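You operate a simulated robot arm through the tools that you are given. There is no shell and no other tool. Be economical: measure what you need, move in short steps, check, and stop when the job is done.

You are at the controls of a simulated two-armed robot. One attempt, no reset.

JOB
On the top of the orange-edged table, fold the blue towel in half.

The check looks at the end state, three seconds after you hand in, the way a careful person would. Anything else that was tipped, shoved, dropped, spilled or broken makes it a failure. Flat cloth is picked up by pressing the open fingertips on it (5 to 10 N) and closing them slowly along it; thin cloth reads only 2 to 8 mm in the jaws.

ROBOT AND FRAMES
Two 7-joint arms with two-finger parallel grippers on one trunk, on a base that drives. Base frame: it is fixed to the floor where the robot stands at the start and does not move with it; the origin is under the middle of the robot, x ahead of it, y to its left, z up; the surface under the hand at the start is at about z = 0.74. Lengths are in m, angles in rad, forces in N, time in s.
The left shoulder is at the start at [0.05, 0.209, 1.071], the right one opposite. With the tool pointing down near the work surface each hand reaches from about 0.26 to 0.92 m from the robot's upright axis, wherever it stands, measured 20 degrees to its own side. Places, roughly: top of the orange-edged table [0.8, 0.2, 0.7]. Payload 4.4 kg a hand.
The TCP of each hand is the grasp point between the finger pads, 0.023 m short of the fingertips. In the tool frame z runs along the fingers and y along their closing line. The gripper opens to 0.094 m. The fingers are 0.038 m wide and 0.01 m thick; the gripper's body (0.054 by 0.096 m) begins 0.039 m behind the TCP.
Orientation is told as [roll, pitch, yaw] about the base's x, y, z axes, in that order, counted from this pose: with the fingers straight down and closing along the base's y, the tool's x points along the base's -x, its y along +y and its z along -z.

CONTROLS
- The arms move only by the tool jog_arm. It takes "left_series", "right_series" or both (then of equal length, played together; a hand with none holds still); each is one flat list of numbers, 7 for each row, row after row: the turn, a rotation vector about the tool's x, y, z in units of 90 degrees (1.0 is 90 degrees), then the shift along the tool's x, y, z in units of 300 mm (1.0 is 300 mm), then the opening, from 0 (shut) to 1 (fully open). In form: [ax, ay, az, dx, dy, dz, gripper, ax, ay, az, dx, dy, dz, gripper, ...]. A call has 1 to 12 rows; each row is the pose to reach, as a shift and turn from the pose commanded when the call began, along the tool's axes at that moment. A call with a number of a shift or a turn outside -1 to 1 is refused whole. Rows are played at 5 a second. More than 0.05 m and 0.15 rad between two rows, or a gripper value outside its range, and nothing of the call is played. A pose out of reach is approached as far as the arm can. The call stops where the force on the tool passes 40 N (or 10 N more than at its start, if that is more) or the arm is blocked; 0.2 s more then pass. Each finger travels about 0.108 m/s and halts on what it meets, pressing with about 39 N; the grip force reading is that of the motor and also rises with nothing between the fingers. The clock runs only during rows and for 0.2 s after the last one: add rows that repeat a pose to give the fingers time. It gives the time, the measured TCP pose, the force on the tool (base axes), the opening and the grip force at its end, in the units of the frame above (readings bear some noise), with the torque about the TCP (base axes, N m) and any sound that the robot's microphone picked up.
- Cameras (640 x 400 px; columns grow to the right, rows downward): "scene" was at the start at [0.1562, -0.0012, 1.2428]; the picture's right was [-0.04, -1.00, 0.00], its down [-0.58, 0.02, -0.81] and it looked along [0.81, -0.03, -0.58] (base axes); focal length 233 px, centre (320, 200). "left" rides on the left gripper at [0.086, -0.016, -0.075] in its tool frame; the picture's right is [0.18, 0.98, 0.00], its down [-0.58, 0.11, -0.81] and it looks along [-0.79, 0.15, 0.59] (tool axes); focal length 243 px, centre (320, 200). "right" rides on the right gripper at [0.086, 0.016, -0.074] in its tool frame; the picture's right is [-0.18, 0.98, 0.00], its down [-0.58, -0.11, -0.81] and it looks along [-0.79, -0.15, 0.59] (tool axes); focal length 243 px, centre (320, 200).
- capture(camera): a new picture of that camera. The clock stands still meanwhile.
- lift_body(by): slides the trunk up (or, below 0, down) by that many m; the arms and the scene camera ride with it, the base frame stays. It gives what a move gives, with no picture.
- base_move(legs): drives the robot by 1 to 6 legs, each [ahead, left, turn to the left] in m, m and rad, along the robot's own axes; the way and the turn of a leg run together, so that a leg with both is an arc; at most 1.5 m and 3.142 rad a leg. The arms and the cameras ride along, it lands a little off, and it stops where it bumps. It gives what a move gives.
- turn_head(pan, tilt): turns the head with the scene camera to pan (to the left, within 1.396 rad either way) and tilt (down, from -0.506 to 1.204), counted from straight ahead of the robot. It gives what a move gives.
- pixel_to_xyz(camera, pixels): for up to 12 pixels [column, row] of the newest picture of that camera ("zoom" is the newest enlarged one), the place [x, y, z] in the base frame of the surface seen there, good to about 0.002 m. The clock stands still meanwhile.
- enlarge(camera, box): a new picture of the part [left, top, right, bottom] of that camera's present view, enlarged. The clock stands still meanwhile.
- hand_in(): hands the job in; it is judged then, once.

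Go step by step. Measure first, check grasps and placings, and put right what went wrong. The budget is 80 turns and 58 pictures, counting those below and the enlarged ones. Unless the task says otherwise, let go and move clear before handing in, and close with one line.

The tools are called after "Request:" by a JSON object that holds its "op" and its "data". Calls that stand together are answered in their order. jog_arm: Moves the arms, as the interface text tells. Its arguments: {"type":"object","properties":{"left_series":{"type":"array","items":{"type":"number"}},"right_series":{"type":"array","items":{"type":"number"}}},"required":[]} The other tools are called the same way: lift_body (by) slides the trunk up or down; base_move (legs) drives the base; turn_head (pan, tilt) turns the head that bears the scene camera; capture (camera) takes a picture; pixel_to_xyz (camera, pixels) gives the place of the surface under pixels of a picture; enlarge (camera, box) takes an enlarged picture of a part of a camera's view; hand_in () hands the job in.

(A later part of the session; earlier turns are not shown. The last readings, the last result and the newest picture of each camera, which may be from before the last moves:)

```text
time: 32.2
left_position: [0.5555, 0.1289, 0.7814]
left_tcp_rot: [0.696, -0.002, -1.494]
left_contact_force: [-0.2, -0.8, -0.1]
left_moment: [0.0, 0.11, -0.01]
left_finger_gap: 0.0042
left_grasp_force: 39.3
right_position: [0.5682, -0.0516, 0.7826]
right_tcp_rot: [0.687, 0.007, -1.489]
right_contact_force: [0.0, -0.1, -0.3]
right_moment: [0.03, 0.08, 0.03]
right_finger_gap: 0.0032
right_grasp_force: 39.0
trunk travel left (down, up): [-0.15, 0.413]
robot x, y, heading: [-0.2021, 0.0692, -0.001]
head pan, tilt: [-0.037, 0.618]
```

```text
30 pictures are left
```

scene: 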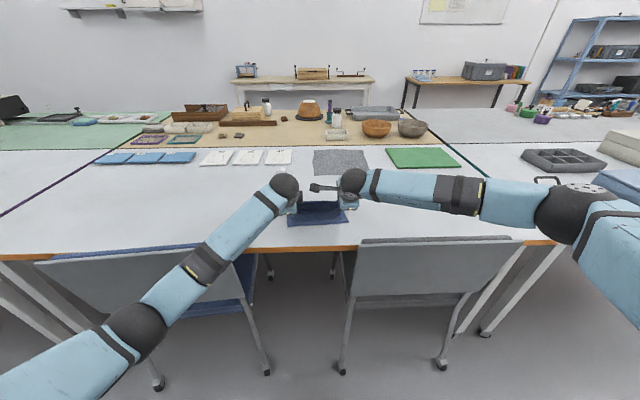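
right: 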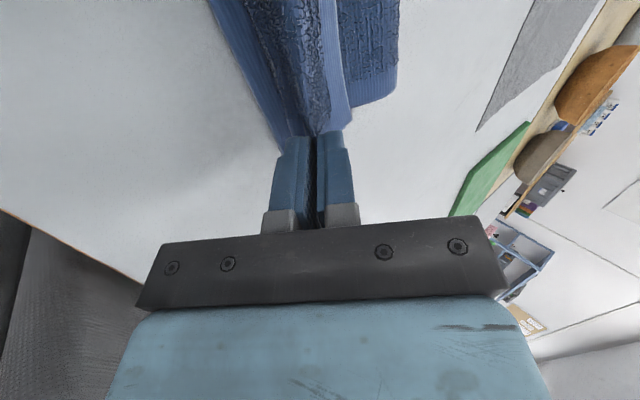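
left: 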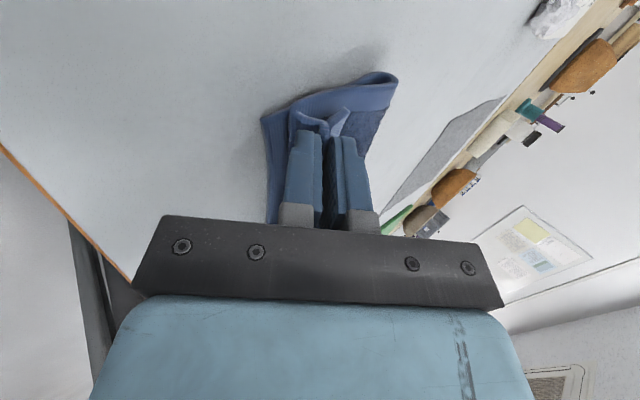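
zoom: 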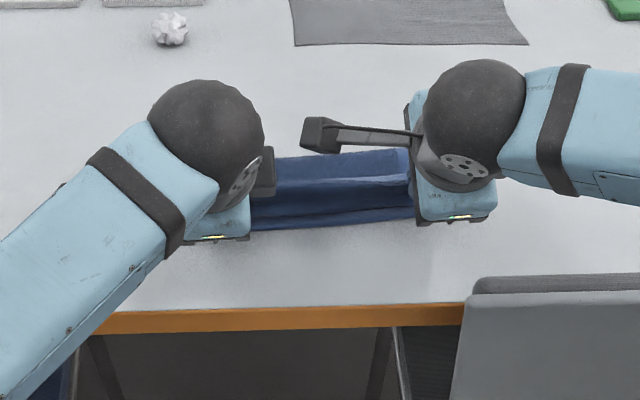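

The top layer reaches the near edge and is square; flap sits above the pinch (345,110 left view). I lower onto the lower layer with a slight pull toward me.

Request:
{"op": "jog_arm", "data": {"left_series": [0, 0, 0, 0, -0.018, 0.003, 0, 0, 0, 0, 0, -0.035, 0.006, 0, 0, 0, 0, 0, -0.035, 0.006, 0], "right_series": [0, 0, 0, 0, -0.018, 0.003, 0, 0, 0, 0, 0, -0.035, 0.006, 0, 0, 0, 0, 0, -0.035, 0.006, 0]}}

Request:
{"op": "turn_head", "data": {"pan": 0.0, "tilt": 0.75}}

Request:
{"op": "capture", "data": {"camera": "left"}}

Request:
{"op": "capture", "data": {"camera": "right"}}

```text
time: 33.0
left_position: [0.5492, 0.1271, 0.7722]
left_tcp_rot: [0.698, 0.0, -1.492]
left_contact_force: [0.9, -0.4, 2.1]
left_moment: [-0.02, 0.04, -0.03]
left_finger_gap: 0.0042
left_grasp_force: 38.8
right_position: [0.5615, -0.0512, 0.775]
right_tcp_rot: [0.688, 0.008, -1.488]
right_contact_force: [0.9, 1.3, 0.3]
right_moment: [0.0, 0.07, 0.02]
right_finger_gap: 0.0036
right_grasp_force: 39.1
trunk travel left (down, up): [-0.15, 0.413]
robot x, y, heading: [-0.1966, 0.0669, -0.004]
head pan, tilt: [-0.037, 0.618]
```

```text
time: 33.7
left_position: [0.5498, 0.1275, 0.7728]
left_tcp_rot: [0.698, -0.001, -1.493]
left_contact_force: [0.1, -0.9, 1.8]
left_moment: [-0.02, 0.06, -0.01]
left_finger_gap: 0.0042
left_grasp_force: 39.2
right_position: [0.5612, -0.0503, 0.7747]
right_tcp_rot: [0.689, 0.007, -1.49]
right_contact_force: [1.2, 1.4, 0.8]
right_moment: [-0.02, 0.09, 0.05]
right_finger_gap: 0.0032
right_grasp_force: 38.9
trunk travel left (down, up): [-0.15, 0.413]
robot x, y, heading: [-0.1995, 0.0687, -0.002]
head pan, tilt: [0.0, 0.75]
```

```text
29 pictures are left
```

left: 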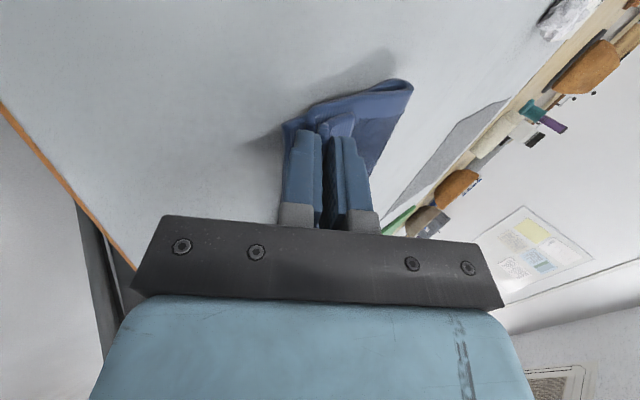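

```text
28 pictures are left
```

right: 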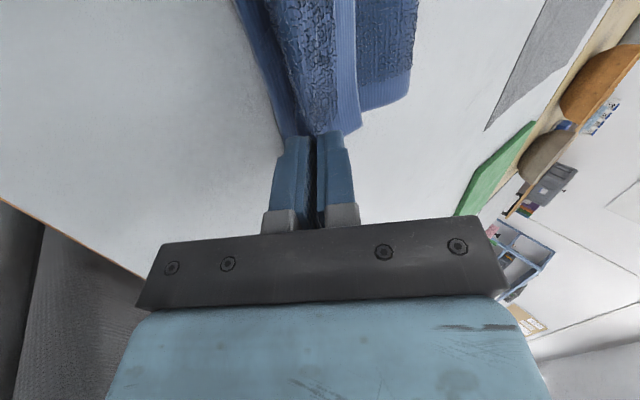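

Light contact, edges line up. I open slowly to ~20 mm while rising 6 mm, then retreat along the fingers.

Request:
{"op": "jog_arm", "data": {"left_series": [0, 0, 0, 0, 0.004, -0.005, 0.1, 0, 0, 0, 0, 0.009, -0.01, 0.15, 0, 0, 0, 0, 0.013, -0.016, 0.22, 0, 0, 0, 0, 0.013, -0.016, 0.22, 0, 0, 0, 0, 0.013, -0.05, 0.22, 0, 0, 0, 0, 0.013, -0.09, 0.22, 0, 0, 0, 0, 0.013, -0.14, 0.22, 0, 0, 0, 0, 0.013, -0.24, 0.22, 0, 0, 0, 0, 0.013, -0.34, 0.22], "right_series": [0, 0, 0, 0, 0.004, -0.005, 0.1, 0, 0, 0, 0, 0.009, -0.01, 0.15, 0, 0, 0, 0, 0.013, -0.016, 0.22, 0, 0, 0, 0, 0.013, -0.016, 0.22, 0, 0, 0, 0, 0.013, -0.05, 0.22, 0, 0, 0, 0, 0.013, -0.09, 0.22, 0, 0, 0, 0, 0.013, -0.14, 0.22, 0, 0, 0, 0, 0.013, -0.24, 0.22, 0, 0, 0, 0, 0.013, -0.34, 0.22]}}

Request:
{"op": "capture", "data": {"camera": "scene"}}

Request:
{"op": "capture", "data": {"camera": "left"}}

```text
time: 35.7
left_position: [0.4863, 0.1238, 0.855]
left_tcp_rot: [0.699, 0.0, -1.495]
left_contact_force: [0.4, -0.2, -0.1]
left_moment: [-0.01, -0.01, 0.01]
left_finger_gap: 0.0207
left_grasp_force: 0.1
right_position: [0.497, -0.0557, 0.857]
right_tcp_rot: [0.687, 0.007, -1.489]
right_contact_force: [0.3, 0.2, -0.2]
right_moment: [0.0, -0.01, -0.06]
right_finger_gap: 0.0208
right_grasp_force: 0.0
trunk travel left (down, up): [-0.15, 0.413]
robot x, y, heading: [-0.2013, 0.0712, 0.002]
head pan, tilt: [0.0, 0.75]
```

```text
27 pictures are left
```

scene: 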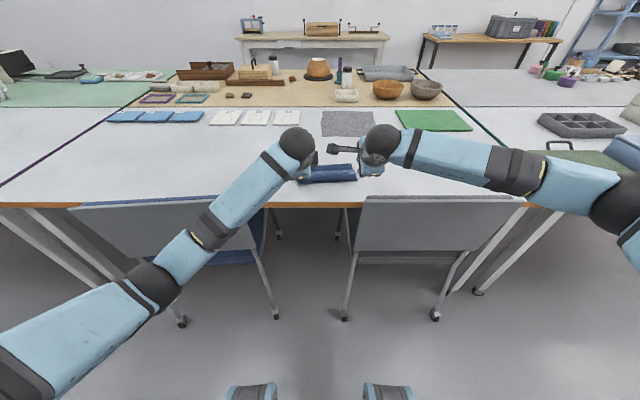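

```text
26 pictures are left
```

left: 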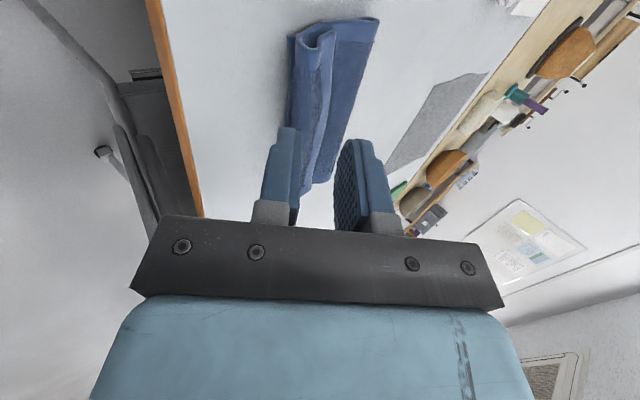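

Released, and the strip near the edge looks curled back toward +x. I back off 0.12 m for a clear look.

Request:
{"op": "base_move", "data": {"legs": [[-0.12, 0, 0]]}}

Request:
{"op": "capture", "data": {"camera": "scene"}}

Request:
{"op": "capture", "data": {"camera": "left"}}

Request:
{"op": "capture", "data": {"camera": "right"}}

```text
time: 36.9
left_position: [0.3702, 0.1247, 0.8558]
left_tcp_rot: [0.698, 0.002, -1.493]
left_contact_force: [0.6, -0.9, -0.2]
left_moment: [0.0, 0.0, -0.01]
left_finger_gap: 0.0206
left_grasp_force: 0.1
right_position: [0.3816, -0.0542, 0.8567]
right_tcp_rot: [0.688, 0.007, -1.488]
right_contact_force: [-0.9, -0.1, 0.1]
right_moment: [-0.02, 0.02, 0.0]
right_finger_gap: 0.0207
right_grasp_force: 0.0
trunk travel left (down, up): [-0.15, 0.413]
robot x, y, heading: [-0.3174, 0.0681, 0.0]
head pan, tilt: [0.0, 0.75]
```

```text
25 pictures are left
```

scene: 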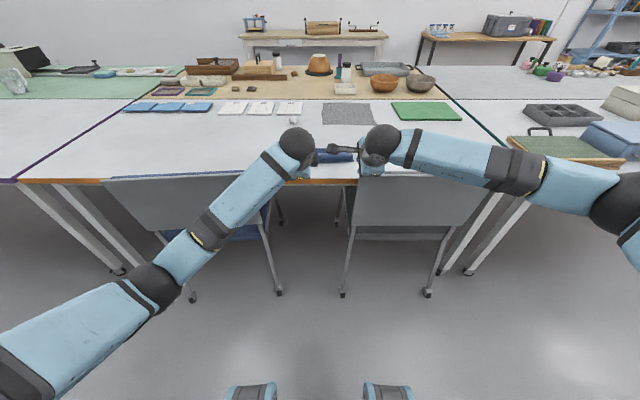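

```text
24 pictures are left
```

left: 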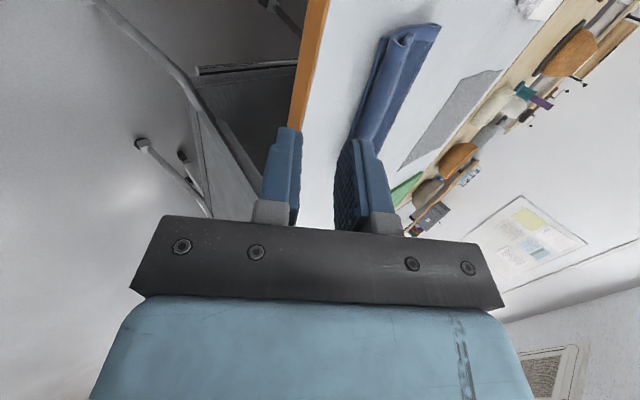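

```text
23 pictures are left
```

right: 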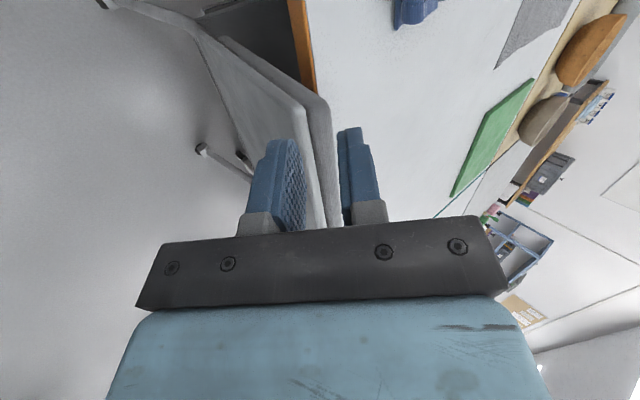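

The hands block the scene view; I part them sideways by 0.2 m, rising 5 cm.

Request:
{"op": "jog_arm", "data": {"left_series": [0, 0, 0, 0, 0.107, -0.128, 0.22, 0, 0, 0, 0.13, 0.107, -0.128, 0.22, 0, 0, 0, 0.26, 0.107, -0.128, 0.22, 0, 0, 0, 0.4, 0.107, -0.128, 0.22, 0, 0, 0, 0.53, 0.107, -0.128, 0.22, 0, 0, 0, 0.667, 0.107, -0.128, 0.22], "right_series": [0, 0, 0, 0, 0.107, -0.128, 0.22, 0, 0, 0, -0.13, 0.107, -0.128, 0.22, 0, 0, 0, -0.26, 0.107, -0.128, 0.22, 0, 0, 0, -0.4, 0.107, -0.128, 0.22, 0, 0, 0, -0.53, 0.107, -0.128, 0.22, 0, 0, 0, -0.667, 0.107, -0.128, 0.22]}}

Request:
{"op": "enlarge", "data": {"camera": "scene", "box": [280, 130, 376, 190]}}

```text
time: 38.3
left_position: [0.3526, 0.3254, 0.9048]
left_tcp_rot: [0.7, -0.001, -1.49]
left_contact_force: [0.0, 0.3, -0.2]
left_moment: [0.01, 0.01, 0.03]
left_finger_gap: 0.0208
left_grasp_force: 0.0
right_position: [0.3968, -0.254, 0.9048]
right_tcp_rot: [0.689, 0.007, -1.486]
right_contact_force: [0.0, 0.6, -0.6]
right_moment: [-0.01, -0.01, 0.0]
right_finger_gap: 0.0209
right_grasp_force: 0.1
trunk travel left (down, up): [-0.15, 0.413]
robot x, y, heading: [-0.3198, 0.0672, 0.003]
head pan, tilt: [0.0, 0.75]
```

```text
6.67 times, centred on (328, 160) of scene
```

zoom: 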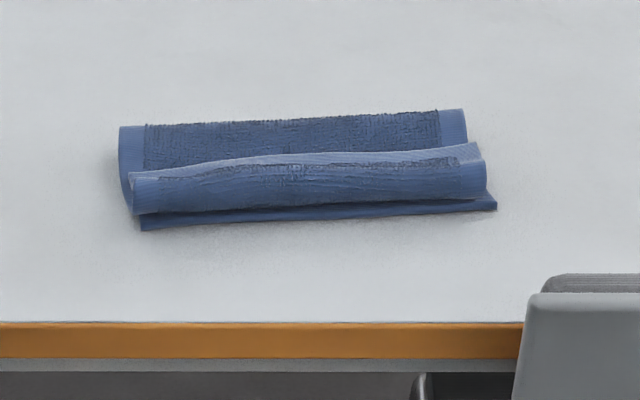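

The hem strip is curled back onto the towel (free edge near zoom (300,157)). I measure its height to flip it forward.

Request:
{"op": "pixel_to_xyz", "data": {"camera": "zoom", "pixels": [[140, 178], [300, 158], [475, 148], [150, 200], [300, 185], [480, 175], [300, 145], [300, 125], [145, 225], [310, 218], [490, 207], [300, 203]]}}

```text
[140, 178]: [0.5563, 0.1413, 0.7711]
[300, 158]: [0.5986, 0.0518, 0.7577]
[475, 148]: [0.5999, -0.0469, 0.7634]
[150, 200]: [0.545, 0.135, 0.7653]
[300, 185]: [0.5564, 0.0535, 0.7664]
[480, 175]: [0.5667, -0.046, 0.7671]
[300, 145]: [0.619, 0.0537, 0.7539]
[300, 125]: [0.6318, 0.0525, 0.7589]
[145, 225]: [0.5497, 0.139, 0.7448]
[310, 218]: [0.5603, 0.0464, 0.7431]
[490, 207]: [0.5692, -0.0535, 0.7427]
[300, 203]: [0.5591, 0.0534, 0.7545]
```

The curl is a ~35 mm strip folded back over (free edge x≈0.595, z≈0.765; crest x≈0.555). I'll flip it by sweeping vertical fingertips toward me under its free edge. First turn both hands vertical, then drive forward 0.14 m.

Request:
{"op": "jog_arm", "data": {"left_series": [0.089, 0, 0, 0, 0.02, -0.02, 0.1, 0.178, 0, 0, 0, 0.04, -0.04, 0, 0.267, 0, 0, 0, 0.06, -0.06, 0, 0.356, 0, 0, 0, 0.08, -0.08, 0, 0.445, 0, 0, 0, 0.08, -0.1, 0], "right_series": [0.088, 0, 0, 0, 0.02, -0.02, 0.1, 0.176, 0, 0, 0, 0.04, -0.04, 0, 0.263, 0, 0, 0, 0.06, -0.06, 0, 0.351, 0, 0, 0, 0.08, -0.08, 0, 0.439, 0, 0, 0, 0.08, -0.1, 0]}}

Request:
{"op": "base_move", "data": {"legs": [[0.14, 0, 0]]}}

Request:
{"op": "capture", "data": {"camera": "scene"}}

```text
time: 39.5
left_position: [0.3526, 0.3264, 0.9433]
left_tcp_rot: [-0.004, 0.0, -1.491]
left_contact_force: [0.3, -0.4, 0.3]
left_moment: [-0.01, 0.03, 0.02]
left_finger_gap: 0.0001
left_grasp_force: 38.6
right_position: [0.3982, -0.2557, 0.9423]
right_tcp_rot: [-0.006, 0.006, -1.485]
right_contact_force: [0.3, -0.5, 0.0]
right_moment: [0.02, -0.01, -0.03]
right_finger_gap: 0.0001
right_grasp_force: 38.8
trunk travel left (down, up): [-0.15, 0.413]
robot x, y, heading: [-0.3214, 0.0701, 0.004]
head pan, tilt: [0.0, 0.75]
```

```text
time: 40.8
left_position: [0.4923, 0.3297, 0.9436]
left_tcp_rot: [-0.002, -0.001, -1.485]
left_contact_force: [-0.1, -0.3, -1.3]
left_moment: [0.01, -0.01, -0.03]
left_finger_gap: 0.0
left_grasp_force: 39.3
right_position: [0.5391, -0.249, 0.9429]
right_tcp_rot: [-0.004, 0.008, -1.482]
right_contact_force: [0.2, 0.2, 0.1]
right_moment: [-0.02, 0.01, -0.01]
right_finger_gap: 0.0001
right_grasp_force: 39.8
trunk travel left (down, up): [-0.15, 0.413]
robot x, y, heading: [-0.1802, 0.0728, 0.006]
head pan, tilt: [0.0, 0.75]
```

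```text
21 pictures are left
```

scene: 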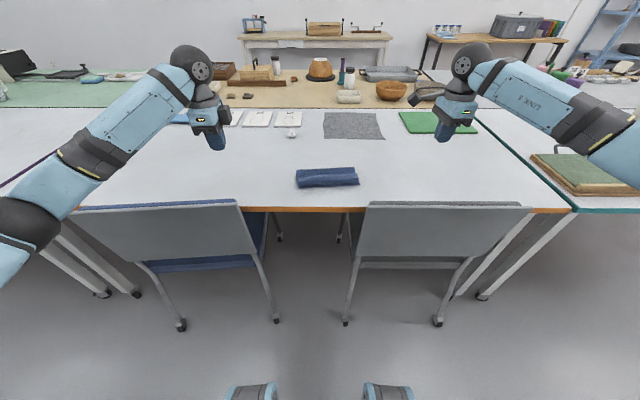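

Clear view now; I enlarge the towel (295-360, 165-190) and measure the curl.

Request:
{"op": "enlarge", "data": {"camera": "scene", "box": [288, 155, 368, 205]}}

Request:
{"op": "pixel_to_xyz", "data": {"camera": "zoom", "pixels": [[320, 90], [320, 105], [320, 115], [320, 125], [320, 135], [320, 145], [320, 155], [320, 165], [320, 180], [320, 200], [320, 220], [320, 235]]}}

```text
8.00 times, centred on (328, 180) of scene
```

zoom: 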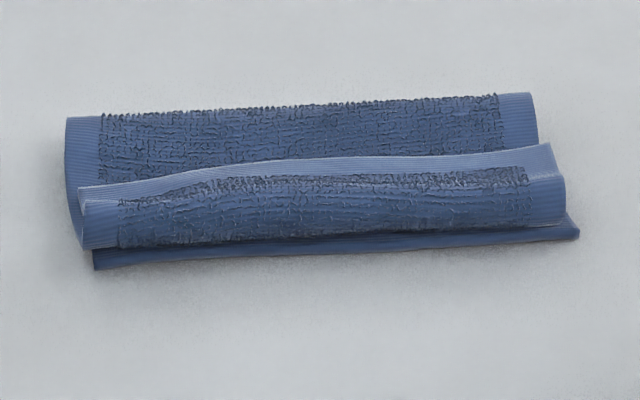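

```text
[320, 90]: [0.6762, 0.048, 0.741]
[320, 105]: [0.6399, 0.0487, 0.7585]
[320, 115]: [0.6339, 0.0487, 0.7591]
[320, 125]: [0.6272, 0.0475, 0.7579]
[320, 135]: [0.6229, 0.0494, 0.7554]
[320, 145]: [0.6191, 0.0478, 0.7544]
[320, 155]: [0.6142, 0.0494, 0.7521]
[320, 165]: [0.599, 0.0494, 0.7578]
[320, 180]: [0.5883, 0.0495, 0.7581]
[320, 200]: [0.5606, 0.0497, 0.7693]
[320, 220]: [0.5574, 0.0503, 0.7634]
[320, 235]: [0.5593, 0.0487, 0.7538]
```

The strip's free edge lies at x≈0.60 mid-width. I measure the strip near both ends, where I'll pinch the free edge itself.

Request:
{"op": "pixel_to_xyz", "data": {"camera": "zoom", "pixels": [[105, 175], [105, 184], [105, 192], [105, 205], [105, 225], [130, 178], [130, 190], [510, 140], [510, 150], [510, 160], [510, 175], [540, 155]]}}

```text
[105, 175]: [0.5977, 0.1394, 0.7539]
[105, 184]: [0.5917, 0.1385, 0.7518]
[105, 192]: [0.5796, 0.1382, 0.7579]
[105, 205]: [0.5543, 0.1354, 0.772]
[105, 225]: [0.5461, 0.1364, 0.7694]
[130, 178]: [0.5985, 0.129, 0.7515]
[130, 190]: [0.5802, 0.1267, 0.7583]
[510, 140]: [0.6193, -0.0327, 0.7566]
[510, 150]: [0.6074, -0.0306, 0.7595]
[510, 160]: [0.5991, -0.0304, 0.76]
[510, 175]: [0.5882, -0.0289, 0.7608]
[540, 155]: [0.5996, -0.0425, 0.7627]
```

Free edge: left x≈0.585 (y 0.136), right x≈0.612 (y −0.035), z≈0.758. I bring both hands above those points with 22 mm gaps.

Request:
{"op": "jog_arm", "data": {"left_series": [0, 0, 0, -0.096, 0.036, 0.069, 0.1, 0, 0, 0, -0.193, 0.073, 0.137, 0.2, 0, 0, 0, -0.289, 0.109, 0.206, 0.24, 0, 0, 0, -0.385, 0.145, 0.274, 0.24, 0, 0, 0, -0.481, 0.181, 0.343, 0.24, 0, 0, 0, -0.578, 0.218, 0.411, 0.24, 0, 0, 0, -0.674, 0.254, 0.48, 0.24, 0, 0, 0, -0.674, 0.254, 0.48, 0.24], "right_series": [0, 0, 0, 0.095, 0.043, 0.068, 0.1, 0, 0, 0, 0.189, 0.087, 0.136, 0.2, 0, 0, 0, 0.284, 0.13, 0.204, 0.24, 0, 0, 0, 0.379, 0.173, 0.273, 0.24, 0, 0, 0, 0.474, 0.216, 0.341, 0.24, 0, 0, 0, 0.568, 0.26, 0.409, 0.24, 0, 0, 0, 0.663, 0.303, 0.477, 0.24, 0, 0, 0, 0.663, 0.303, 0.477, 0.24]}}

Request:
{"op": "capture", "data": {"camera": "left"}}

Request:
{"op": "capture", "data": {"camera": "right"}}

```text
time: 42.6
left_position: [0.5858, 0.1355, 0.8]
left_tcp_rot: [0.0, 0.0, -1.486]
left_contact_force: [0.8, -1.3, 0.1]
left_moment: [0.0, 0.01, -0.02]
left_finger_gap: 0.0223
left_grasp_force: 0.1
right_position: [0.6102, -0.0425, 0.7992]
right_tcp_rot: [-0.002, 0.007, -1.482]
right_contact_force: [0.0, -0.2, 0.3]
right_moment: [-0.01, -0.05, 0.01]
right_finger_gap: 0.0227
right_grasp_force: 0.0
trunk travel left (down, up): [-0.15, 0.413]
robot x, y, heading: [-0.1783, 0.0707, 0.005]
head pan, tilt: [0.0, 0.75]
```

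```text
19 pictures are left
```

left: 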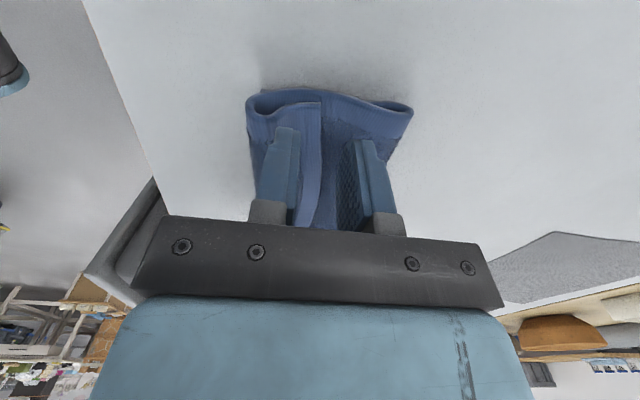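

```text
18 pictures are left
```

right: 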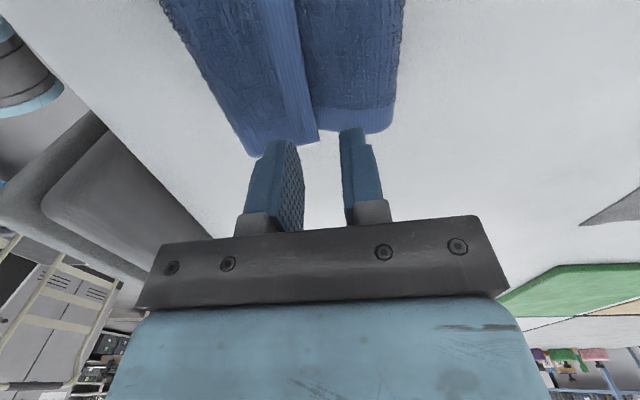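

The free edge runs between the fingers in both views (left col 320, right col 315). I lower toward contact.

Request:
{"op": "jog_arm", "data": {"left_series": [0, 0, 0, 0, 0, 0.03, 0.24, 0, 0, 0, 0, 0, 0.055, 0.24, 0, 0, 0, 0, 0, 0.062, 0.24, 0, 0, 0, 0, 0, 0.062, 0.24], "right_series": [0, 0, 0, 0, 0, 0.03, 0.24, 0, 0, 0, 0, 0, 0.055, 0.24, 0, 0, 0, 0, 0, 0.065, 0.24, 0, 0, 0, 0, 0, 0.065, 0.24]}}

```text
time: 43.6
left_position: [0.5834, 0.1335, 0.7814]
left_tcp_rot: [-0.002, 0.0, -1.486]
left_contact_force: [0.0, -0.1, 0.4]
left_moment: [0.0, 0.03, -0.04]
left_finger_gap: 0.0228
left_grasp_force: 0.1
right_position: [0.6108, -0.0444, 0.7804]
right_tcp_rot: [0.0, 0.007, -1.482]
right_contact_force: [0.1, -0.2, 0.5]
right_moment: [-0.01, -0.03, 0.03]
right_finger_gap: 0.0227
right_grasp_force: 0.0
trunk travel left (down, up): [-0.15, 0.413]
robot x, y, heading: [-0.1798, 0.0739, 0.004]
head pan, tilt: [0.0, 0.75]
```

Request:
{"op": "jog_arm", "data": {"left_series": [0, 0, 0, 0, 0, 0.007, 0.24, 0, 0, 0, 0, 0, 0.013, 0.24, 0, 0, 0, 0, 0, 0.013, 0.24], "right_series": [0, 0, 0, 0, 0, 0.007, 0.24, 0, 0, 0, 0, 0, 0.012, 0.24, 0, 0, 0, 0, 0, 0.012, 0.24]}}

```text
time: 44.4
left_position: [0.5832, 0.1339, 0.7764]
left_tcp_rot: [-0.003, -0.001, -1.485]
left_contact_force: [0.3, 0.0, 0.9]
left_moment: [0.01, 0.01, -0.04]
left_finger_gap: 0.0228
left_grasp_force: 0.0
right_position: [0.6118, -0.0424, 0.7778]
right_tcp_rot: [-0.002, 0.007, -1.481]
right_contact_force: [-0.5, 0.9, 0.1]
right_moment: [0.03, 0.02, -0.02]
right_finger_gap: 0.0224
right_grasp_force: 0.0
trunk travel left (down, up): [-0.15, 0.413]
robot x, y, heading: [-0.1757, 0.0673, 0.007]
head pan, tilt: [0.0, 0.75]
```

Barely touching (≈1 N). Another 1.5–2 mm.

Request:
{"op": "jog_arm", "data": {"left_series": [0, 0, 0, 0, 0, 0.003, 0.24, 0, 0, 0, 0, 0, 0.006, 0.24, 0, 0, 0, 0, 0, 0.006, 0.24], "right_series": [0, 0, 0, 0, 0, 0.004, 0.24, 0, 0, 0, 0, 0, 0.007, 0.24, 0, 0, 0, 0, 0, 0.007, 0.24]}}

Request:
{"op": "capture", "data": {"camera": "left"}}

```text
time: 45.2
left_position: [0.583, 0.1341, 0.7753]
left_tcp_rot: [-0.003, 0.001, -1.485]
left_contact_force: [-0.8, 0.3, 1.6]
left_moment: [-0.02, 0.02, 0.02]
left_finger_gap: 0.0226
left_grasp_force: 0.1
right_position: [0.6095, -0.0445, 0.774]
right_tcp_rot: [-0.002, 0.006, -1.481]
right_contact_force: [-0.7, -0.4, 1.4]
right_moment: [-0.01, 0.01, 0.0]
right_finger_gap: 0.0227
right_grasp_force: 0.1
trunk travel left (down, up): [-0.15, 0.413]
robot x, y, heading: [-0.1764, 0.0702, 0.006]
head pan, tilt: [0.0, 0.75]
```

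```text
17 pictures are left
```

left: 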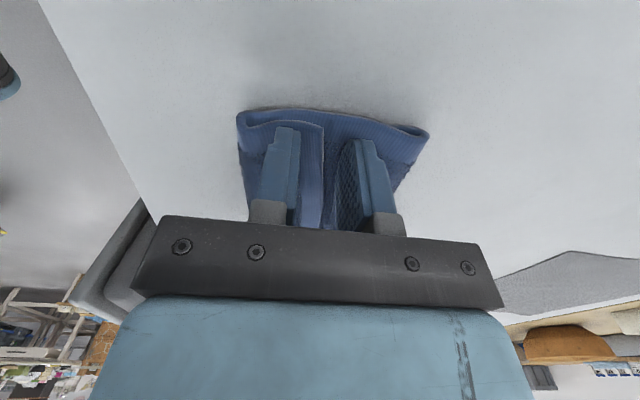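

Edge centred between pads with light pressure; I close slowly to take only the strip's edge.

Request:
{"op": "jog_arm", "data": {"left_series": [0, 0, 0, 0, 0, 0, 0.2, 0, 0, 0, 0, 0, 0, 0.16, 0, 0, 0, 0, 0, 0, 0.12, 0, 0, 0, 0, 0, 0, 0.08, 0, 0, 0, 0, 0, 0, 0.04, 0, 0, 0, 0, 0, 0, 0, 0, 0, 0, 0, 0, 0, 0, 0, 0, 0, 0, 0, -0.03, 0, 0, 0, 0, 0, 0, -0.07, 0], "right_series": [0, 0, 0, 0, 0, 0, 0.2, 0, 0, 0, 0, 0, 0, 0.16, 0, 0, 0, 0, 0, 0, 0.12, 0, 0, 0, 0, 0, 0, 0.08, 0, 0, 0, 0, 0, 0, 0.04, 0, 0, 0, 0, 0, 0, 0, 0, 0, 0, 0, 0, 0, 0, 0, 0, 0, 0, 0, -0.03, 0, 0, 0, 0, 0, 0, -0.07, 0]}}

Request:
{"op": "capture", "data": {"camera": "left"}}

Request:
{"op": "capture", "data": {"camera": "right"}}

```text
time: 47.2
left_position: [0.5822, 0.1336, 0.796]
left_tcp_rot: [-0.001, 0.0, -1.486]
left_contact_force: [-0.8, 0.0, -0.2]
left_moment: [0.03, -0.07, 0.0]
left_finger_gap: 0.0026
left_grasp_force: 39.0
right_position: [0.6095, -0.0424, 0.7966]
right_tcp_rot: [-0.001, 0.008, -1.481]
right_contact_force: [0.3, 0.3, -0.6]
right_moment: [0.01, 0.03, 0.01]
right_finger_gap: 0.0001
right_grasp_force: 39.0
trunk travel left (down, up): [-0.15, 0.413]
robot x, y, heading: [-0.1799, 0.0702, 0.01]
head pan, tilt: [0.0, 0.75]
```

```text
16 pictures are left
```

left: 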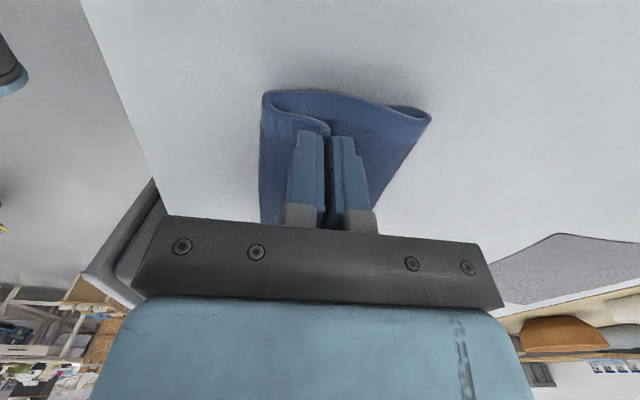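

```text
15 pictures are left
```

right: 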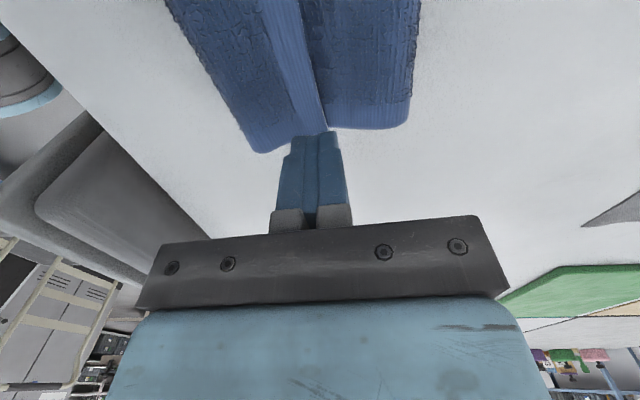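

The left holds the edge (2.6 mm single layer); the right missed (0.1 mm). I reopen the right, shift it 4 mm toward me, and press again.

Request:
{"op": "jog_arm", "data": {"right_series": [0, 0, 0, 0, -0.013, 0, 0.12, 0, 0, 0, 0, -0.013, 0, 0.24, 0, 0, 0, 0, -0.013, 0.03, 0.24, 0, 0, 0, 0, -0.013, 0.06, 0.24, 0, 0, 0, 0, -0.013, 0.075, 0.24, 0, 0, 0, 0, -0.013, 0.079, 0.24, 0, 0, 0, 0, -0.013, 0.079, 0.24]}}

Request:
{"op": "capture", "data": {"camera": "right"}}

```text
time: 48.8
left_position: [0.5843, 0.1335, 0.7971]
left_tcp_rot: [-0.001, 0.0, -1.485]
left_contact_force: [-0.2, -0.4, 0.3]
left_moment: [0.04, -0.04, 0.0]
left_finger_gap: 0.0024
left_grasp_force: 39.2
right_position: [0.6069, -0.0443, 0.773]
right_tcp_rot: [-0.002, 0.006, -1.482]
right_contact_force: [0.4, -0.1, 3.2]
right_moment: [0.03, 0.03, -0.03]
right_finger_gap: 0.0223
right_grasp_force: 0.1
trunk travel left (down, up): [-0.15, 0.413]
robot x, y, heading: [-0.1803, 0.0691, 0.008]
head pan, tilt: [0.0, 0.75]
```

```text
14 pictures are left
```

right: 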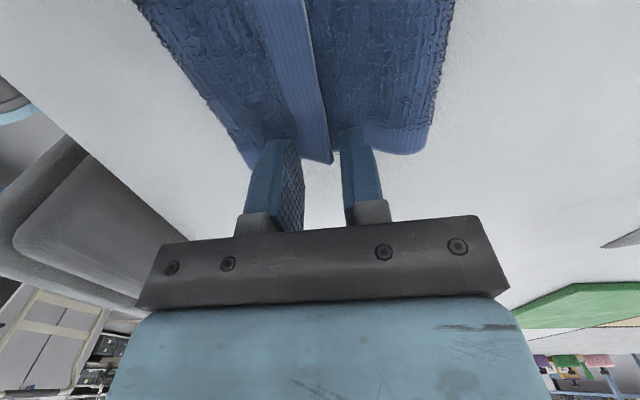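

The corner (330,160) is now between the pads with 3 N; I close.

Request:
{"op": "jog_arm", "data": {"right_series": [0, 0, 0, 0, 0, 0.003, 0.2, 0, 0, 0, 0, 0, 0.003, 0.16, 0, 0, 0, 0, 0, 0.003, 0.12, 0, 0, 0, 0, 0, 0.003, 0.08, 0, 0, 0, 0, 0, 0.003, 0.04, 0, 0, 0, 0, 0, 0.003, 0, 0, 0, 0, 0, 0, 0.003, 0, 0, 0, 0, 0, 0, -0.03, 0, 0, 0, 0, 0, 0, -0.08, 0]}}

Request:
{"op": "capture", "data": {"camera": "right"}}

```text
time: 50.8
left_position: [0.5837, 0.134, 0.7963]
left_tcp_rot: [-0.002, 0.0, -1.487]
left_contact_force: [0.7, -0.2, 1.1]
left_moment: [-0.01, 0.01, 0.0]
left_finger_gap: 0.0023
left_grasp_force: 39.0
right_position: [0.6066, -0.0448, 0.7969]
right_tcp_rot: [-0.002, 0.007, -1.482]
right_contact_force: [0.7, -0.1, -0.1]
right_moment: [0.03, 0.01, -0.01]
right_finger_gap: 0.0027
right_grasp_force: 38.7
trunk travel left (down, up): [-0.15, 0.413]
robot x, y, heading: [-0.1782, 0.0704, 0.003]
head pan, tilt: [0.0, 0.75]
```

```text
13 pictures are left
```

right: 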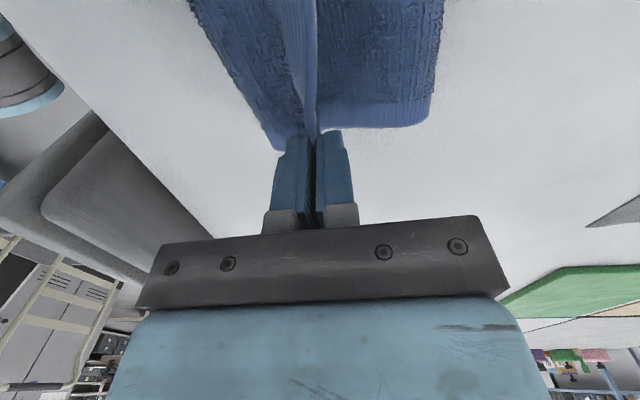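

Both now hold just the edge (2.3 and 2.7 mm). I lift and carry it back to above the true fold line (x≈0.665, 11 cm up) so the lower half lies out at full length before re-laying.

Request:
{"op": "jog_arm", "data": {"left_series": [0, 0, 0, 0, 0, -0.07, 0, 0, 0, 0, 0, 0.02, -0.14, 0, 0, 0, 0, 0, 0.07, -0.2, 0, 0, 0, 0, 0, 0.13, -0.25, 0, 0, 0, 0, 0, 0.2, -0.275, 0, 0, 0, 0, 0, 0.26, -0.28, 0, 0, 0, 0, 0, 0.26, -0.28, 0], "right_series": [0, 0, 0, 0, 0, -0.07, 0, 0, 0, 0, 0, 0.02, -0.14, 0, 0, 0, 0, 0, 0.07, -0.2, 0, 0, 0, 0, 0, 0.13, -0.25, 0, 0, 0, 0, 0, 0.2, -0.275, 0, 0, 0, 0, 0, 0.26, -0.28, 0, 0, 0, 0, 0, 0.26, -0.28, 0]}}

Request:
{"op": "enlarge", "data": {"camera": "scene", "box": [256, 120, 384, 200]}}

```text
time: 52.4
left_position: [0.6605, 0.1433, 0.8787]
left_tcp_rot: [-0.003, 0.0, -1.485]
left_contact_force: [-0.2, 0.7, -0.1]
left_moment: [-0.02, -0.05, -0.04]
left_finger_gap: 0.0027
left_grasp_force: 38.8
right_position: [0.6727, -0.0386, 0.8788]
right_tcp_rot: [-0.002, 0.007, -1.482]
right_contact_force: [0.7, 0.1, -0.4]
right_moment: [-0.03, -0.01, 0.01]
right_finger_gap: 0.0026
right_grasp_force: 38.8
right hand out of reach, approached as far as the arm can: row 6, 7
trunk travel left (down, up): [-0.15, 0.413]
robot x, y, heading: [-0.1817, 0.0671, 0.009]
head pan, tilt: [0.0, 0.75]
```

```text
5.00 times, centred on (320, 160) of scene
```

zoom: 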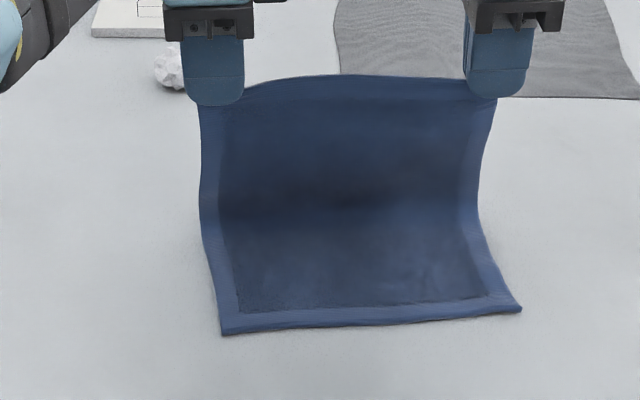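

Beautiful: the towel hangs as an L, held along the far edge. I measure the near corners and the bend.

Request:
{"op": "pixel_to_xyz", "data": {"camera": "zoom", "pixels": [[226, 328], [516, 306], [370, 320], [208, 225], [482, 215], [345, 300], [345, 260], [345, 230], [345, 200], [345, 170], [345, 130], [345, 90]]}}

```text
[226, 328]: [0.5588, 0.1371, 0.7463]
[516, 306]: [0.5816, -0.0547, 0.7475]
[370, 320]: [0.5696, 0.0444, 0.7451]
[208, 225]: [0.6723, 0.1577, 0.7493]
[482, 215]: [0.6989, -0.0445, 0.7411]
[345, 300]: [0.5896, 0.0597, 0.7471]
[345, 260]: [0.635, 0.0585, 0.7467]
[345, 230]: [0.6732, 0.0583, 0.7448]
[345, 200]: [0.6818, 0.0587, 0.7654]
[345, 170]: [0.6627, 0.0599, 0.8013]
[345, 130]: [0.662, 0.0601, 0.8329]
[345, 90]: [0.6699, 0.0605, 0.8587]
```

Near edge now at x 0.559 (left) / 0.582 (right), bend at 0.678: exactly half. I start laying it over: tilt the fingers forward and lower 2 cm, then back the base 0.045 m.

Request:
{"op": "jog_arm", "data": {"left_series": [-0.074, 0, 0, -0.008, -0.009, 0.024, 0, -0.149, 0, 0, -0.016, -0.017, 0.047, 0, -0.223, 0, 0, -0.025, -0.026, 0.071, 0], "right_series": [-0.074, 0, 0, -0.008, -0.009, 0.024, 0, -0.149, 0, 0, -0.016, -0.017, 0.047, 0, -0.223, 0, 0, -0.025, -0.026, 0.071, 0]}}

Request:
{"op": "base_move", "data": {"legs": [[-0.045, 0, 0]]}}

```text
time: 53.2
left_position: [0.6542, 0.1335, 0.8591]
left_tcp_rot: [0.35, -0.001, -1.485]
left_contact_force: [-0.1, -0.3, -0.2]
left_moment: [-0.01, 0.11, -0.02]
left_finger_gap: 0.0025
left_grasp_force: 39.3
right_position: [0.6737, -0.0387, 0.8778]
right_tcp_rot: [-0.001, 0.007, -1.481]
right_contact_force: [-0.1, -0.3, -0.6]
right_moment: [-0.01, 0.01, -0.03]
right_finger_gap: 0.0025
right_grasp_force: 38.6
right hand out of reach, approached as far as the arm can: row 1, 2, 3
trunk travel left (down, up): [-0.15, 0.413]
robot x, y, heading: [-0.1822, 0.0712, 0.005]
head pan, tilt: [0.0, 0.75]
```

```text
time: 54.1
left_position: [0.6087, 0.1332, 0.859]
left_tcp_rot: [0.351, 0.0, -1.485]
left_contact_force: [-0.7, -0.3, 0.4]
left_moment: [-0.03, 0.08, 0.0]
left_finger_gap: 0.0026
left_grasp_force: 38.4
right_position: [0.6267, -0.0392, 0.8794]
right_tcp_rot: [0.0, 0.007, -1.481]
right_contact_force: [-0.1, 0.5, 1.1]
right_moment: [0.0, -0.02, 0.0]
right_finger_gap: 0.0027
right_grasp_force: 39.3
trunk travel left (down, up): [-0.15, 0.413]
robot x, y, heading: [-0.2271, 0.0695, 0.007]
head pan, tilt: [0.0, 0.75]
```

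The right wrist was at its limit and stayed vertical. With the base back I now retract and tilt it, moving the left along.

Request:
{"op": "jog_arm", "data": {"left_series": [0, 0, 0, 0, -0.026, 0.013, 0, 0, 0, 0, 0, -0.052, 0.026, 0, 0, 0, 0, 0, -0.078, 0.038, 0, 0, 0, 0, 0, -0.104, 0.051, 0], "right_series": [0, 0, 0, -0.01, -0.03, 0.04, 0, -0.074, 0, 0, -0.02, -0.05, 0.07, 0, -0.149, 0, 0, -0.025, -0.07, 0.1, 0, -0.223, 0, 0, -0.025, -0.09, 0.127, 0]}}

Request:
{"op": "enlarge", "data": {"camera": "scene", "box": [256, 120, 384, 200]}}

```text
time: 55.1
left_position: [0.5851, 0.1324, 0.8339]
left_tcp_rot: [0.349, 0.0, -1.482]
left_contact_force: [-0.2, -0.2, 1.0]
left_moment: [0.0, 0.04, -0.06]
left_finger_gap: 0.002
left_grasp_force: 39.3
right_position: [0.6015, -0.0495, 0.8417]
right_tcp_rot: [0.351, 0.008, -1.484]
right_contact_force: [0.2, -0.9, 0.4]
right_moment: [-0.04, 0.06, -0.03]
right_finger_gap: 0.0025
right_grasp_force: 39.1
right hand out of reach, approached as far as the arm can: row 1, 2
trunk travel left (down, up): [-0.15, 0.413]
robot x, y, heading: [-0.226, 0.0691, 0.005]
head pan, tilt: [0.0, 0.75]
```

```text
5.00 times, centred on (320, 160) of scene
```

zoom: 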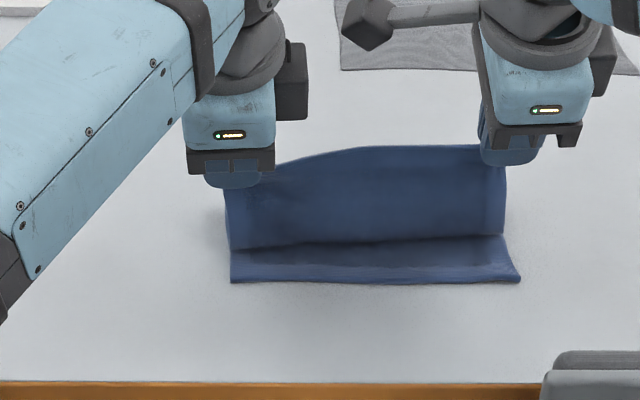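

On track. I tilt to ~40° and lower further toward the near edge.

Request:
{"op": "jog_arm", "data": {"left_series": [-0.054, 0, 0, 0, -0.031, 0.019, 0, -0.108, 0, 0, 0, -0.062, 0.038, 0, -0.162, 0, 0, 0, -0.093, 0.057, 0, -0.216, 0, 0, 0, -0.124, 0.076, 0], "right_series": [-0.054, 0, 0, 0, -0.028, 0.024, 0, -0.108, 0, 0, 0, -0.057, 0.049, 0, -0.162, 0, 0, 0, -0.085, 0.073, 0, -0.216, 0, 0, 0, -0.114, 0.097, 0]}}

Request:
{"op": "enlarge", "data": {"camera": "scene", "box": [256, 120, 384, 200]}}

Request:
{"op": "capture", "data": {"camera": "left"}}

```text
time: 56.1
left_position: [0.5584, 0.1292, 0.7982]
left_tcp_rot: [0.69, 0.0, -1.486]
left_contact_force: [-0.1, 0.2, 0.0]
left_moment: [-0.01, 0.08, 0.02]
left_finger_gap: 0.0024
left_grasp_force: 39.4
right_position: [0.5784, -0.05, 0.8009]
right_tcp_rot: [0.689, 0.009, -1.482]
right_contact_force: [-0.5, -0.3, 0.2]
right_moment: [-0.04, 0.11, -0.01]
right_finger_gap: 0.0024
right_grasp_force: 39.4
trunk travel left (down, up): [-0.15, 0.413]
robot x, y, heading: [-0.2242, 0.0708, 0.007]
head pan, tilt: [0.0, 0.75]
```

```text
5.00 times, centred on (320, 160) of scene
```

zoom: 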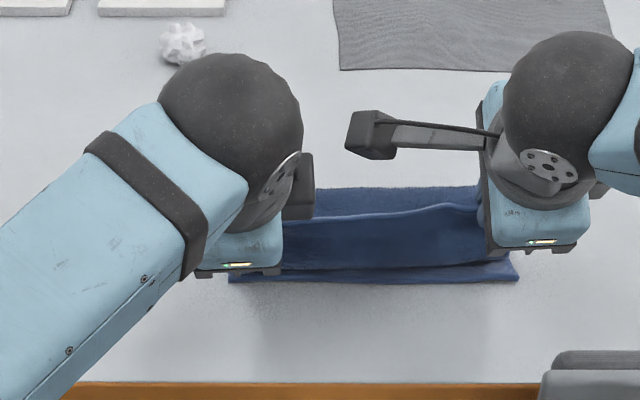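

```text
9 pictures are left
```

left: 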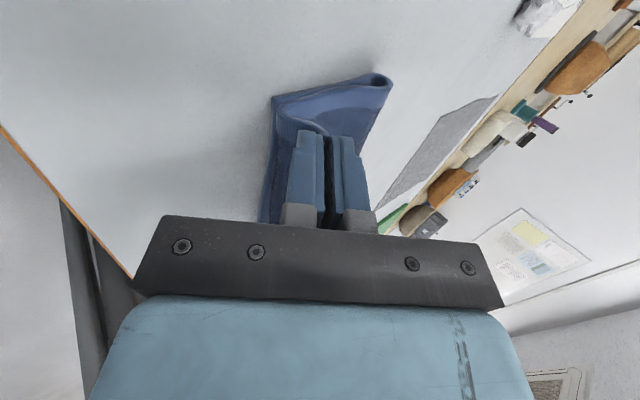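

The top layer still bellies under the tips, which caused the earlier curl. I pull ~2 cm more toward me to take the slack, then lower onto the bottom layer.

Request:
{"op": "jog_arm", "data": {"left_series": [0, 0, 0, 0, -0.025, -0.021, 0, 0, 0, 0, 0, -0.051, -0.042, 0, 0, 0, 0, 0, -0.075, -0.012, 0, 0, 0, 0, 0, -0.1, 0.017, 0, 0, 0, 0, 0, -0.1, 0.017, 0], "right_series": [0, 0, 0, 0, -0.023, -0.019, 0, 0, 0, 0, 0, -0.046, -0.038, 0, 0, 0, 0, 0, -0.073, -0.004, 0, 0, 0, 0, 0, -0.101, 0.029, 0, 0, 0, 0, 0, -0.101, 0.029, 0]}}

Request:
{"op": "capture", "data": {"camera": "left"}}

```text
time: 57.3
left_position: [0.5396, 0.1264, 0.7765]
left_tcp_rot: [0.688, 0.001, -1.486]
left_contact_force: [-0.3, -0.2, 0.1]
left_moment: [-0.01, 0.06, -0.04]
left_finger_gap: 0.0026
left_grasp_force: 39.1
right_position: [0.5613, -0.0518, 0.7767]
right_tcp_rot: [0.686, 0.006, -1.482]
right_contact_force: [-0.2, -0.5, 0.6]
right_moment: [0.01, 0.08, 0.03]
right_finger_gap: 0.0022
right_grasp_force: 39.0
trunk travel left (down, up): [-0.15, 0.413]
robot x, y, heading: [-0.2245, 0.0679, 0.007]
head pan, tilt: [0.0, 0.75]
```

```text
8 pictures are left
```

left: 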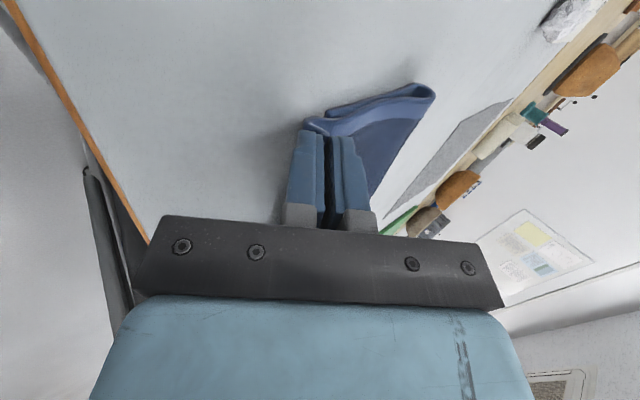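

Nearly taut now, tips ~1 cm past the lower edge. I tilt flatter (to ~54°) with a little more pull so the edge will fall toward me when released.

Request:
{"op": "jog_arm", "data": {"left_series": [-0.055, 0, 0, 0, -0.012, -0.003, 0, -0.11, 0, 0, 0, -0.024, -0.006, 0, -0.166, 0, 0, 0, -0.03, -0.006, 0, -0.166, 0, 0, 0, -0.03, -0.006, 0], "right_series": [-0.055, 0, 0, 0, -0.012, -0.003, 0, -0.11, 0, 0, 0, -0.024, -0.006, 0, -0.166, 0, 0, 0, -0.03, -0.006, 0, -0.166, 0, 0, 0, -0.03, -0.006, 0]}}

Request:
{"op": "capture", "data": {"camera": "left"}}

```text
time: 58.3
left_position: [0.5311, 0.1257, 0.7717]
left_tcp_rot: [0.95, 0.001, -1.485]
left_contact_force: [0.3, -0.1, 0.0]
left_moment: [0.02, 0.09, -0.02]
left_finger_gap: 0.0023
left_grasp_force: 39.0
right_position: [0.554, -0.0532, 0.7722]
right_tcp_rot: [0.95, 0.007, -1.482]
right_contact_force: [-0.2, -0.1, 0.2]
right_moment: [0.01, 0.07, -0.01]
right_finger_gap: 0.0024
right_grasp_force: 38.6
trunk travel left (down, up): [-0.15, 0.413]
robot x, y, heading: [-0.2279, 0.067, 0.007]
head pan, tilt: [0.0, 0.75]
```

```text
7 pictures are left
```

left: 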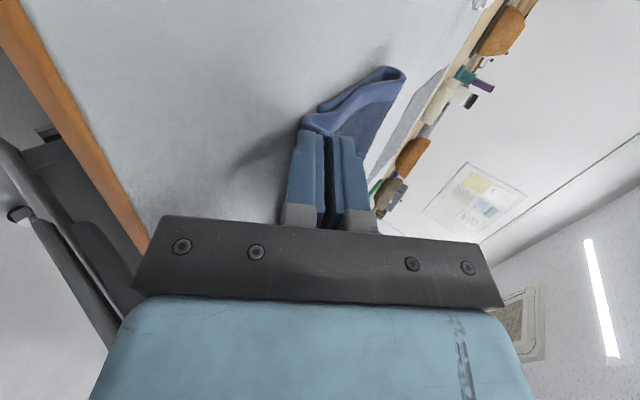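

The cloth now leaves the tips in line. I open slightly (12 mm) while rising 3 mm, then withdraw straight back along the fingers.

Request:
{"op": "jog_arm", "data": {"left_series": [0, 0, 0, 0, 0.004, -0.003, 0.06, 0, 0, 0, 0, 0.008, -0.006, 0.13, 0, 0, 0, 0, 0.008, -0.006, 0.13, 0, 0, 0, 0, 0.008, -0.03, 0.13, 0, 0, 0, 0, 0.008, -0.06, 0.13, 0, 0, 0, 0, 0.008, -0.09, 0.13, 0, 0, 0, 0, 0.008, -0.13, 0.13, 0, 0, 0, 0, 0.008, -0.2, 0.13, 0, 0, 0, 0, 0.008, -0.28, 0.13], "right_series": [0, 0, 0, 0, 0.004, -0.003, 0.06, 0, 0, 0, 0, 0.008, -0.006, 0.13, 0, 0, 0, 0, 0.008, -0.006, 0.13, 0, 0, 0, 0, 0.008, -0.03, 0.13, 0, 0, 0, 0, 0.008, -0.06, 0.13, 0, 0, 0, 0, 0.008, -0.09, 0.13, 0, 0, 0, 0, 0.008, -0.13, 0.13, 0, 0, 0, 0, 0.008, -0.2, 0.13, 0, 0, 0, 0, 0.008, -0.28, 0.13]}}

Request:
{"op": "enlarge", "data": {"camera": "scene", "box": [256, 120, 384, 200]}}

```text
time: 60.3
left_position: [0.4627, 0.1195, 0.8221]
left_tcp_rot: [0.948, -0.001, -1.484]
left_contact_force: [-1.6, -0.4, 0.8]
left_moment: [0.02, -0.03, -0.01]
left_finger_gap: 0.012
left_grasp_force: 0.0
right_position: [0.4857, -0.0596, 0.8225]
right_tcp_rot: [0.949, 0.006, -1.481]
right_contact_force: [-0.2, 0.9, 0.0]
right_moment: [-0.01, -0.01, 0.03]
right_finger_gap: 0.0122
right_grasp_force: 0.0
trunk travel left (down, up): [-0.15, 0.413]
robot x, y, heading: [-0.2266, 0.0715, 0.008]
head pan, tilt: [0.0, 0.75]
```

```text
5.00 times, centred on (320, 160) of scene
```

zoom: 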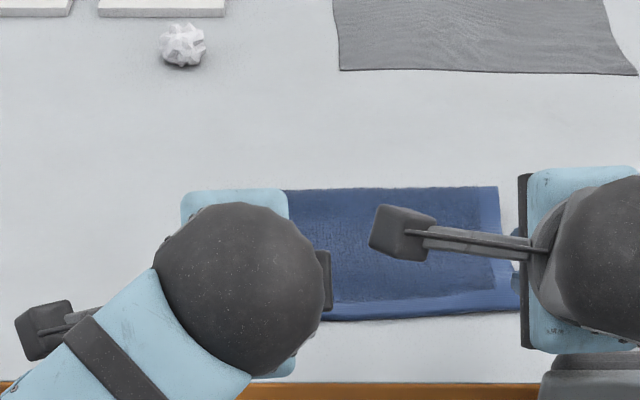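

The top layer lies flat with its hem at the near edge. I rise 8 cm and part the hands for a clear view.

Request:
{"op": "jog_arm", "data": {"left_series": [0, 0, 0, 0, 0.108, -0.078, 0.13, 0, 0, 0, 0, 0.217, -0.155, 0.13, 0, 0, 0, 0.13, 0.217, -0.155, 0.13, 0, 0, 0, 0.26, 0.217, -0.155, 0.13, 0, 0, 0, 0.4, 0.217, -0.155, 0.13, 0, 0, 0, 0.53, 0.217, -0.155, 0.13, 0, 0, 0, 0.667, 0.217, -0.155, 0.13], "right_series": [0, 0, 0, 0, 0.108, -0.078, 0.13, 0, 0, 0, 0, 0.217, -0.155, 0.13, 0, 0, 0, -0.13, 0.217, -0.155, 0.13, 0, 0, 0, -0.26, 0.217, -0.155, 0.13, 0, 0, 0, -0.4, 0.217, -0.155, 0.13, 0, 0, 0, -0.53, 0.217, -0.155, 0.13, 0, 0, 0, -0.667, 0.217, -0.155, 0.13]}}

Request:
{"op": "enlarge", "data": {"camera": "scene", "box": [280, 145, 376, 205]}}

Request:
{"op": "pixel_to_xyz", "data": {"camera": "zoom", "pixels": [[320, 120], [320, 150], [320, 180], [320, 200], [320, 210], [320, 220], [200, 215], [450, 205]]}}

```text
time: 61.9
left_position: [0.4475, 0.3211, 0.9035]
left_tcp_rot: [0.949, 0.0, -1.488]
left_contact_force: [1.0, 0.0, -0.6]
left_moment: [0.02, 0.0, 0.01]
left_finger_gap: 0.0121
left_grasp_force: 0.1
right_position: [0.5043, -0.2603, 0.9012]
right_tcp_rot: [0.95, 0.007, -1.481]
right_contact_force: [-0.3, -0.2, 0.8]
right_moment: [-0.01, -0.01, -0.04]
right_finger_gap: 0.0123
right_grasp_force: 0.1
trunk travel left (down, up): [-0.15, 0.413]
robot x, y, heading: [-0.2251, 0.0679, 0.01]
head pan, tilt: [0.0, 0.75]
```

```text
6.67 times, centred on (328, 175) of scene
```

zoom: 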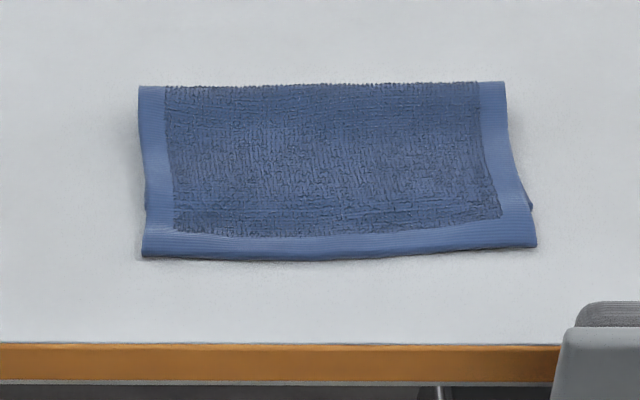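

```text
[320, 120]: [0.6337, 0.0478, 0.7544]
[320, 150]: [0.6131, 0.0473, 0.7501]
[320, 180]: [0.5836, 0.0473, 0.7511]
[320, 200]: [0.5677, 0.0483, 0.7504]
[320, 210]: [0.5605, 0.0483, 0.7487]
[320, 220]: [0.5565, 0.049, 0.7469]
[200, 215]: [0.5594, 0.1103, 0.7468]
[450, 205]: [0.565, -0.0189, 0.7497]
```

Very flat. Small bottom-layer corners peek at (146,208) and (532,207), so the top overhangs a bit; I measure how much.

Request:
{"op": "pixel_to_xyz", "data": {"camera": "zoom", "pixels": [[145, 207], [532, 207], [146, 254], [533, 243], [320, 257], [142, 90], [503, 84], [320, 88], [320, 245], [160, 240], [520, 230], [147, 190]]}}

```text
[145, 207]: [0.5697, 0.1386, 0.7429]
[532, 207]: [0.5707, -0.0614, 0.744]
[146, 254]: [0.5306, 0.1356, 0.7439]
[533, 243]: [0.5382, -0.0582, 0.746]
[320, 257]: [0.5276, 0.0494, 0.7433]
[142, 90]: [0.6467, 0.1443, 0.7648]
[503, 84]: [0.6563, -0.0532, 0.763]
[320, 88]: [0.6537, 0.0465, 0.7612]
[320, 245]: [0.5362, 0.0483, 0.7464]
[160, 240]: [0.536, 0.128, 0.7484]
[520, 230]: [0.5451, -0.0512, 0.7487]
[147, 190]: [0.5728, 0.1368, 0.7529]
```

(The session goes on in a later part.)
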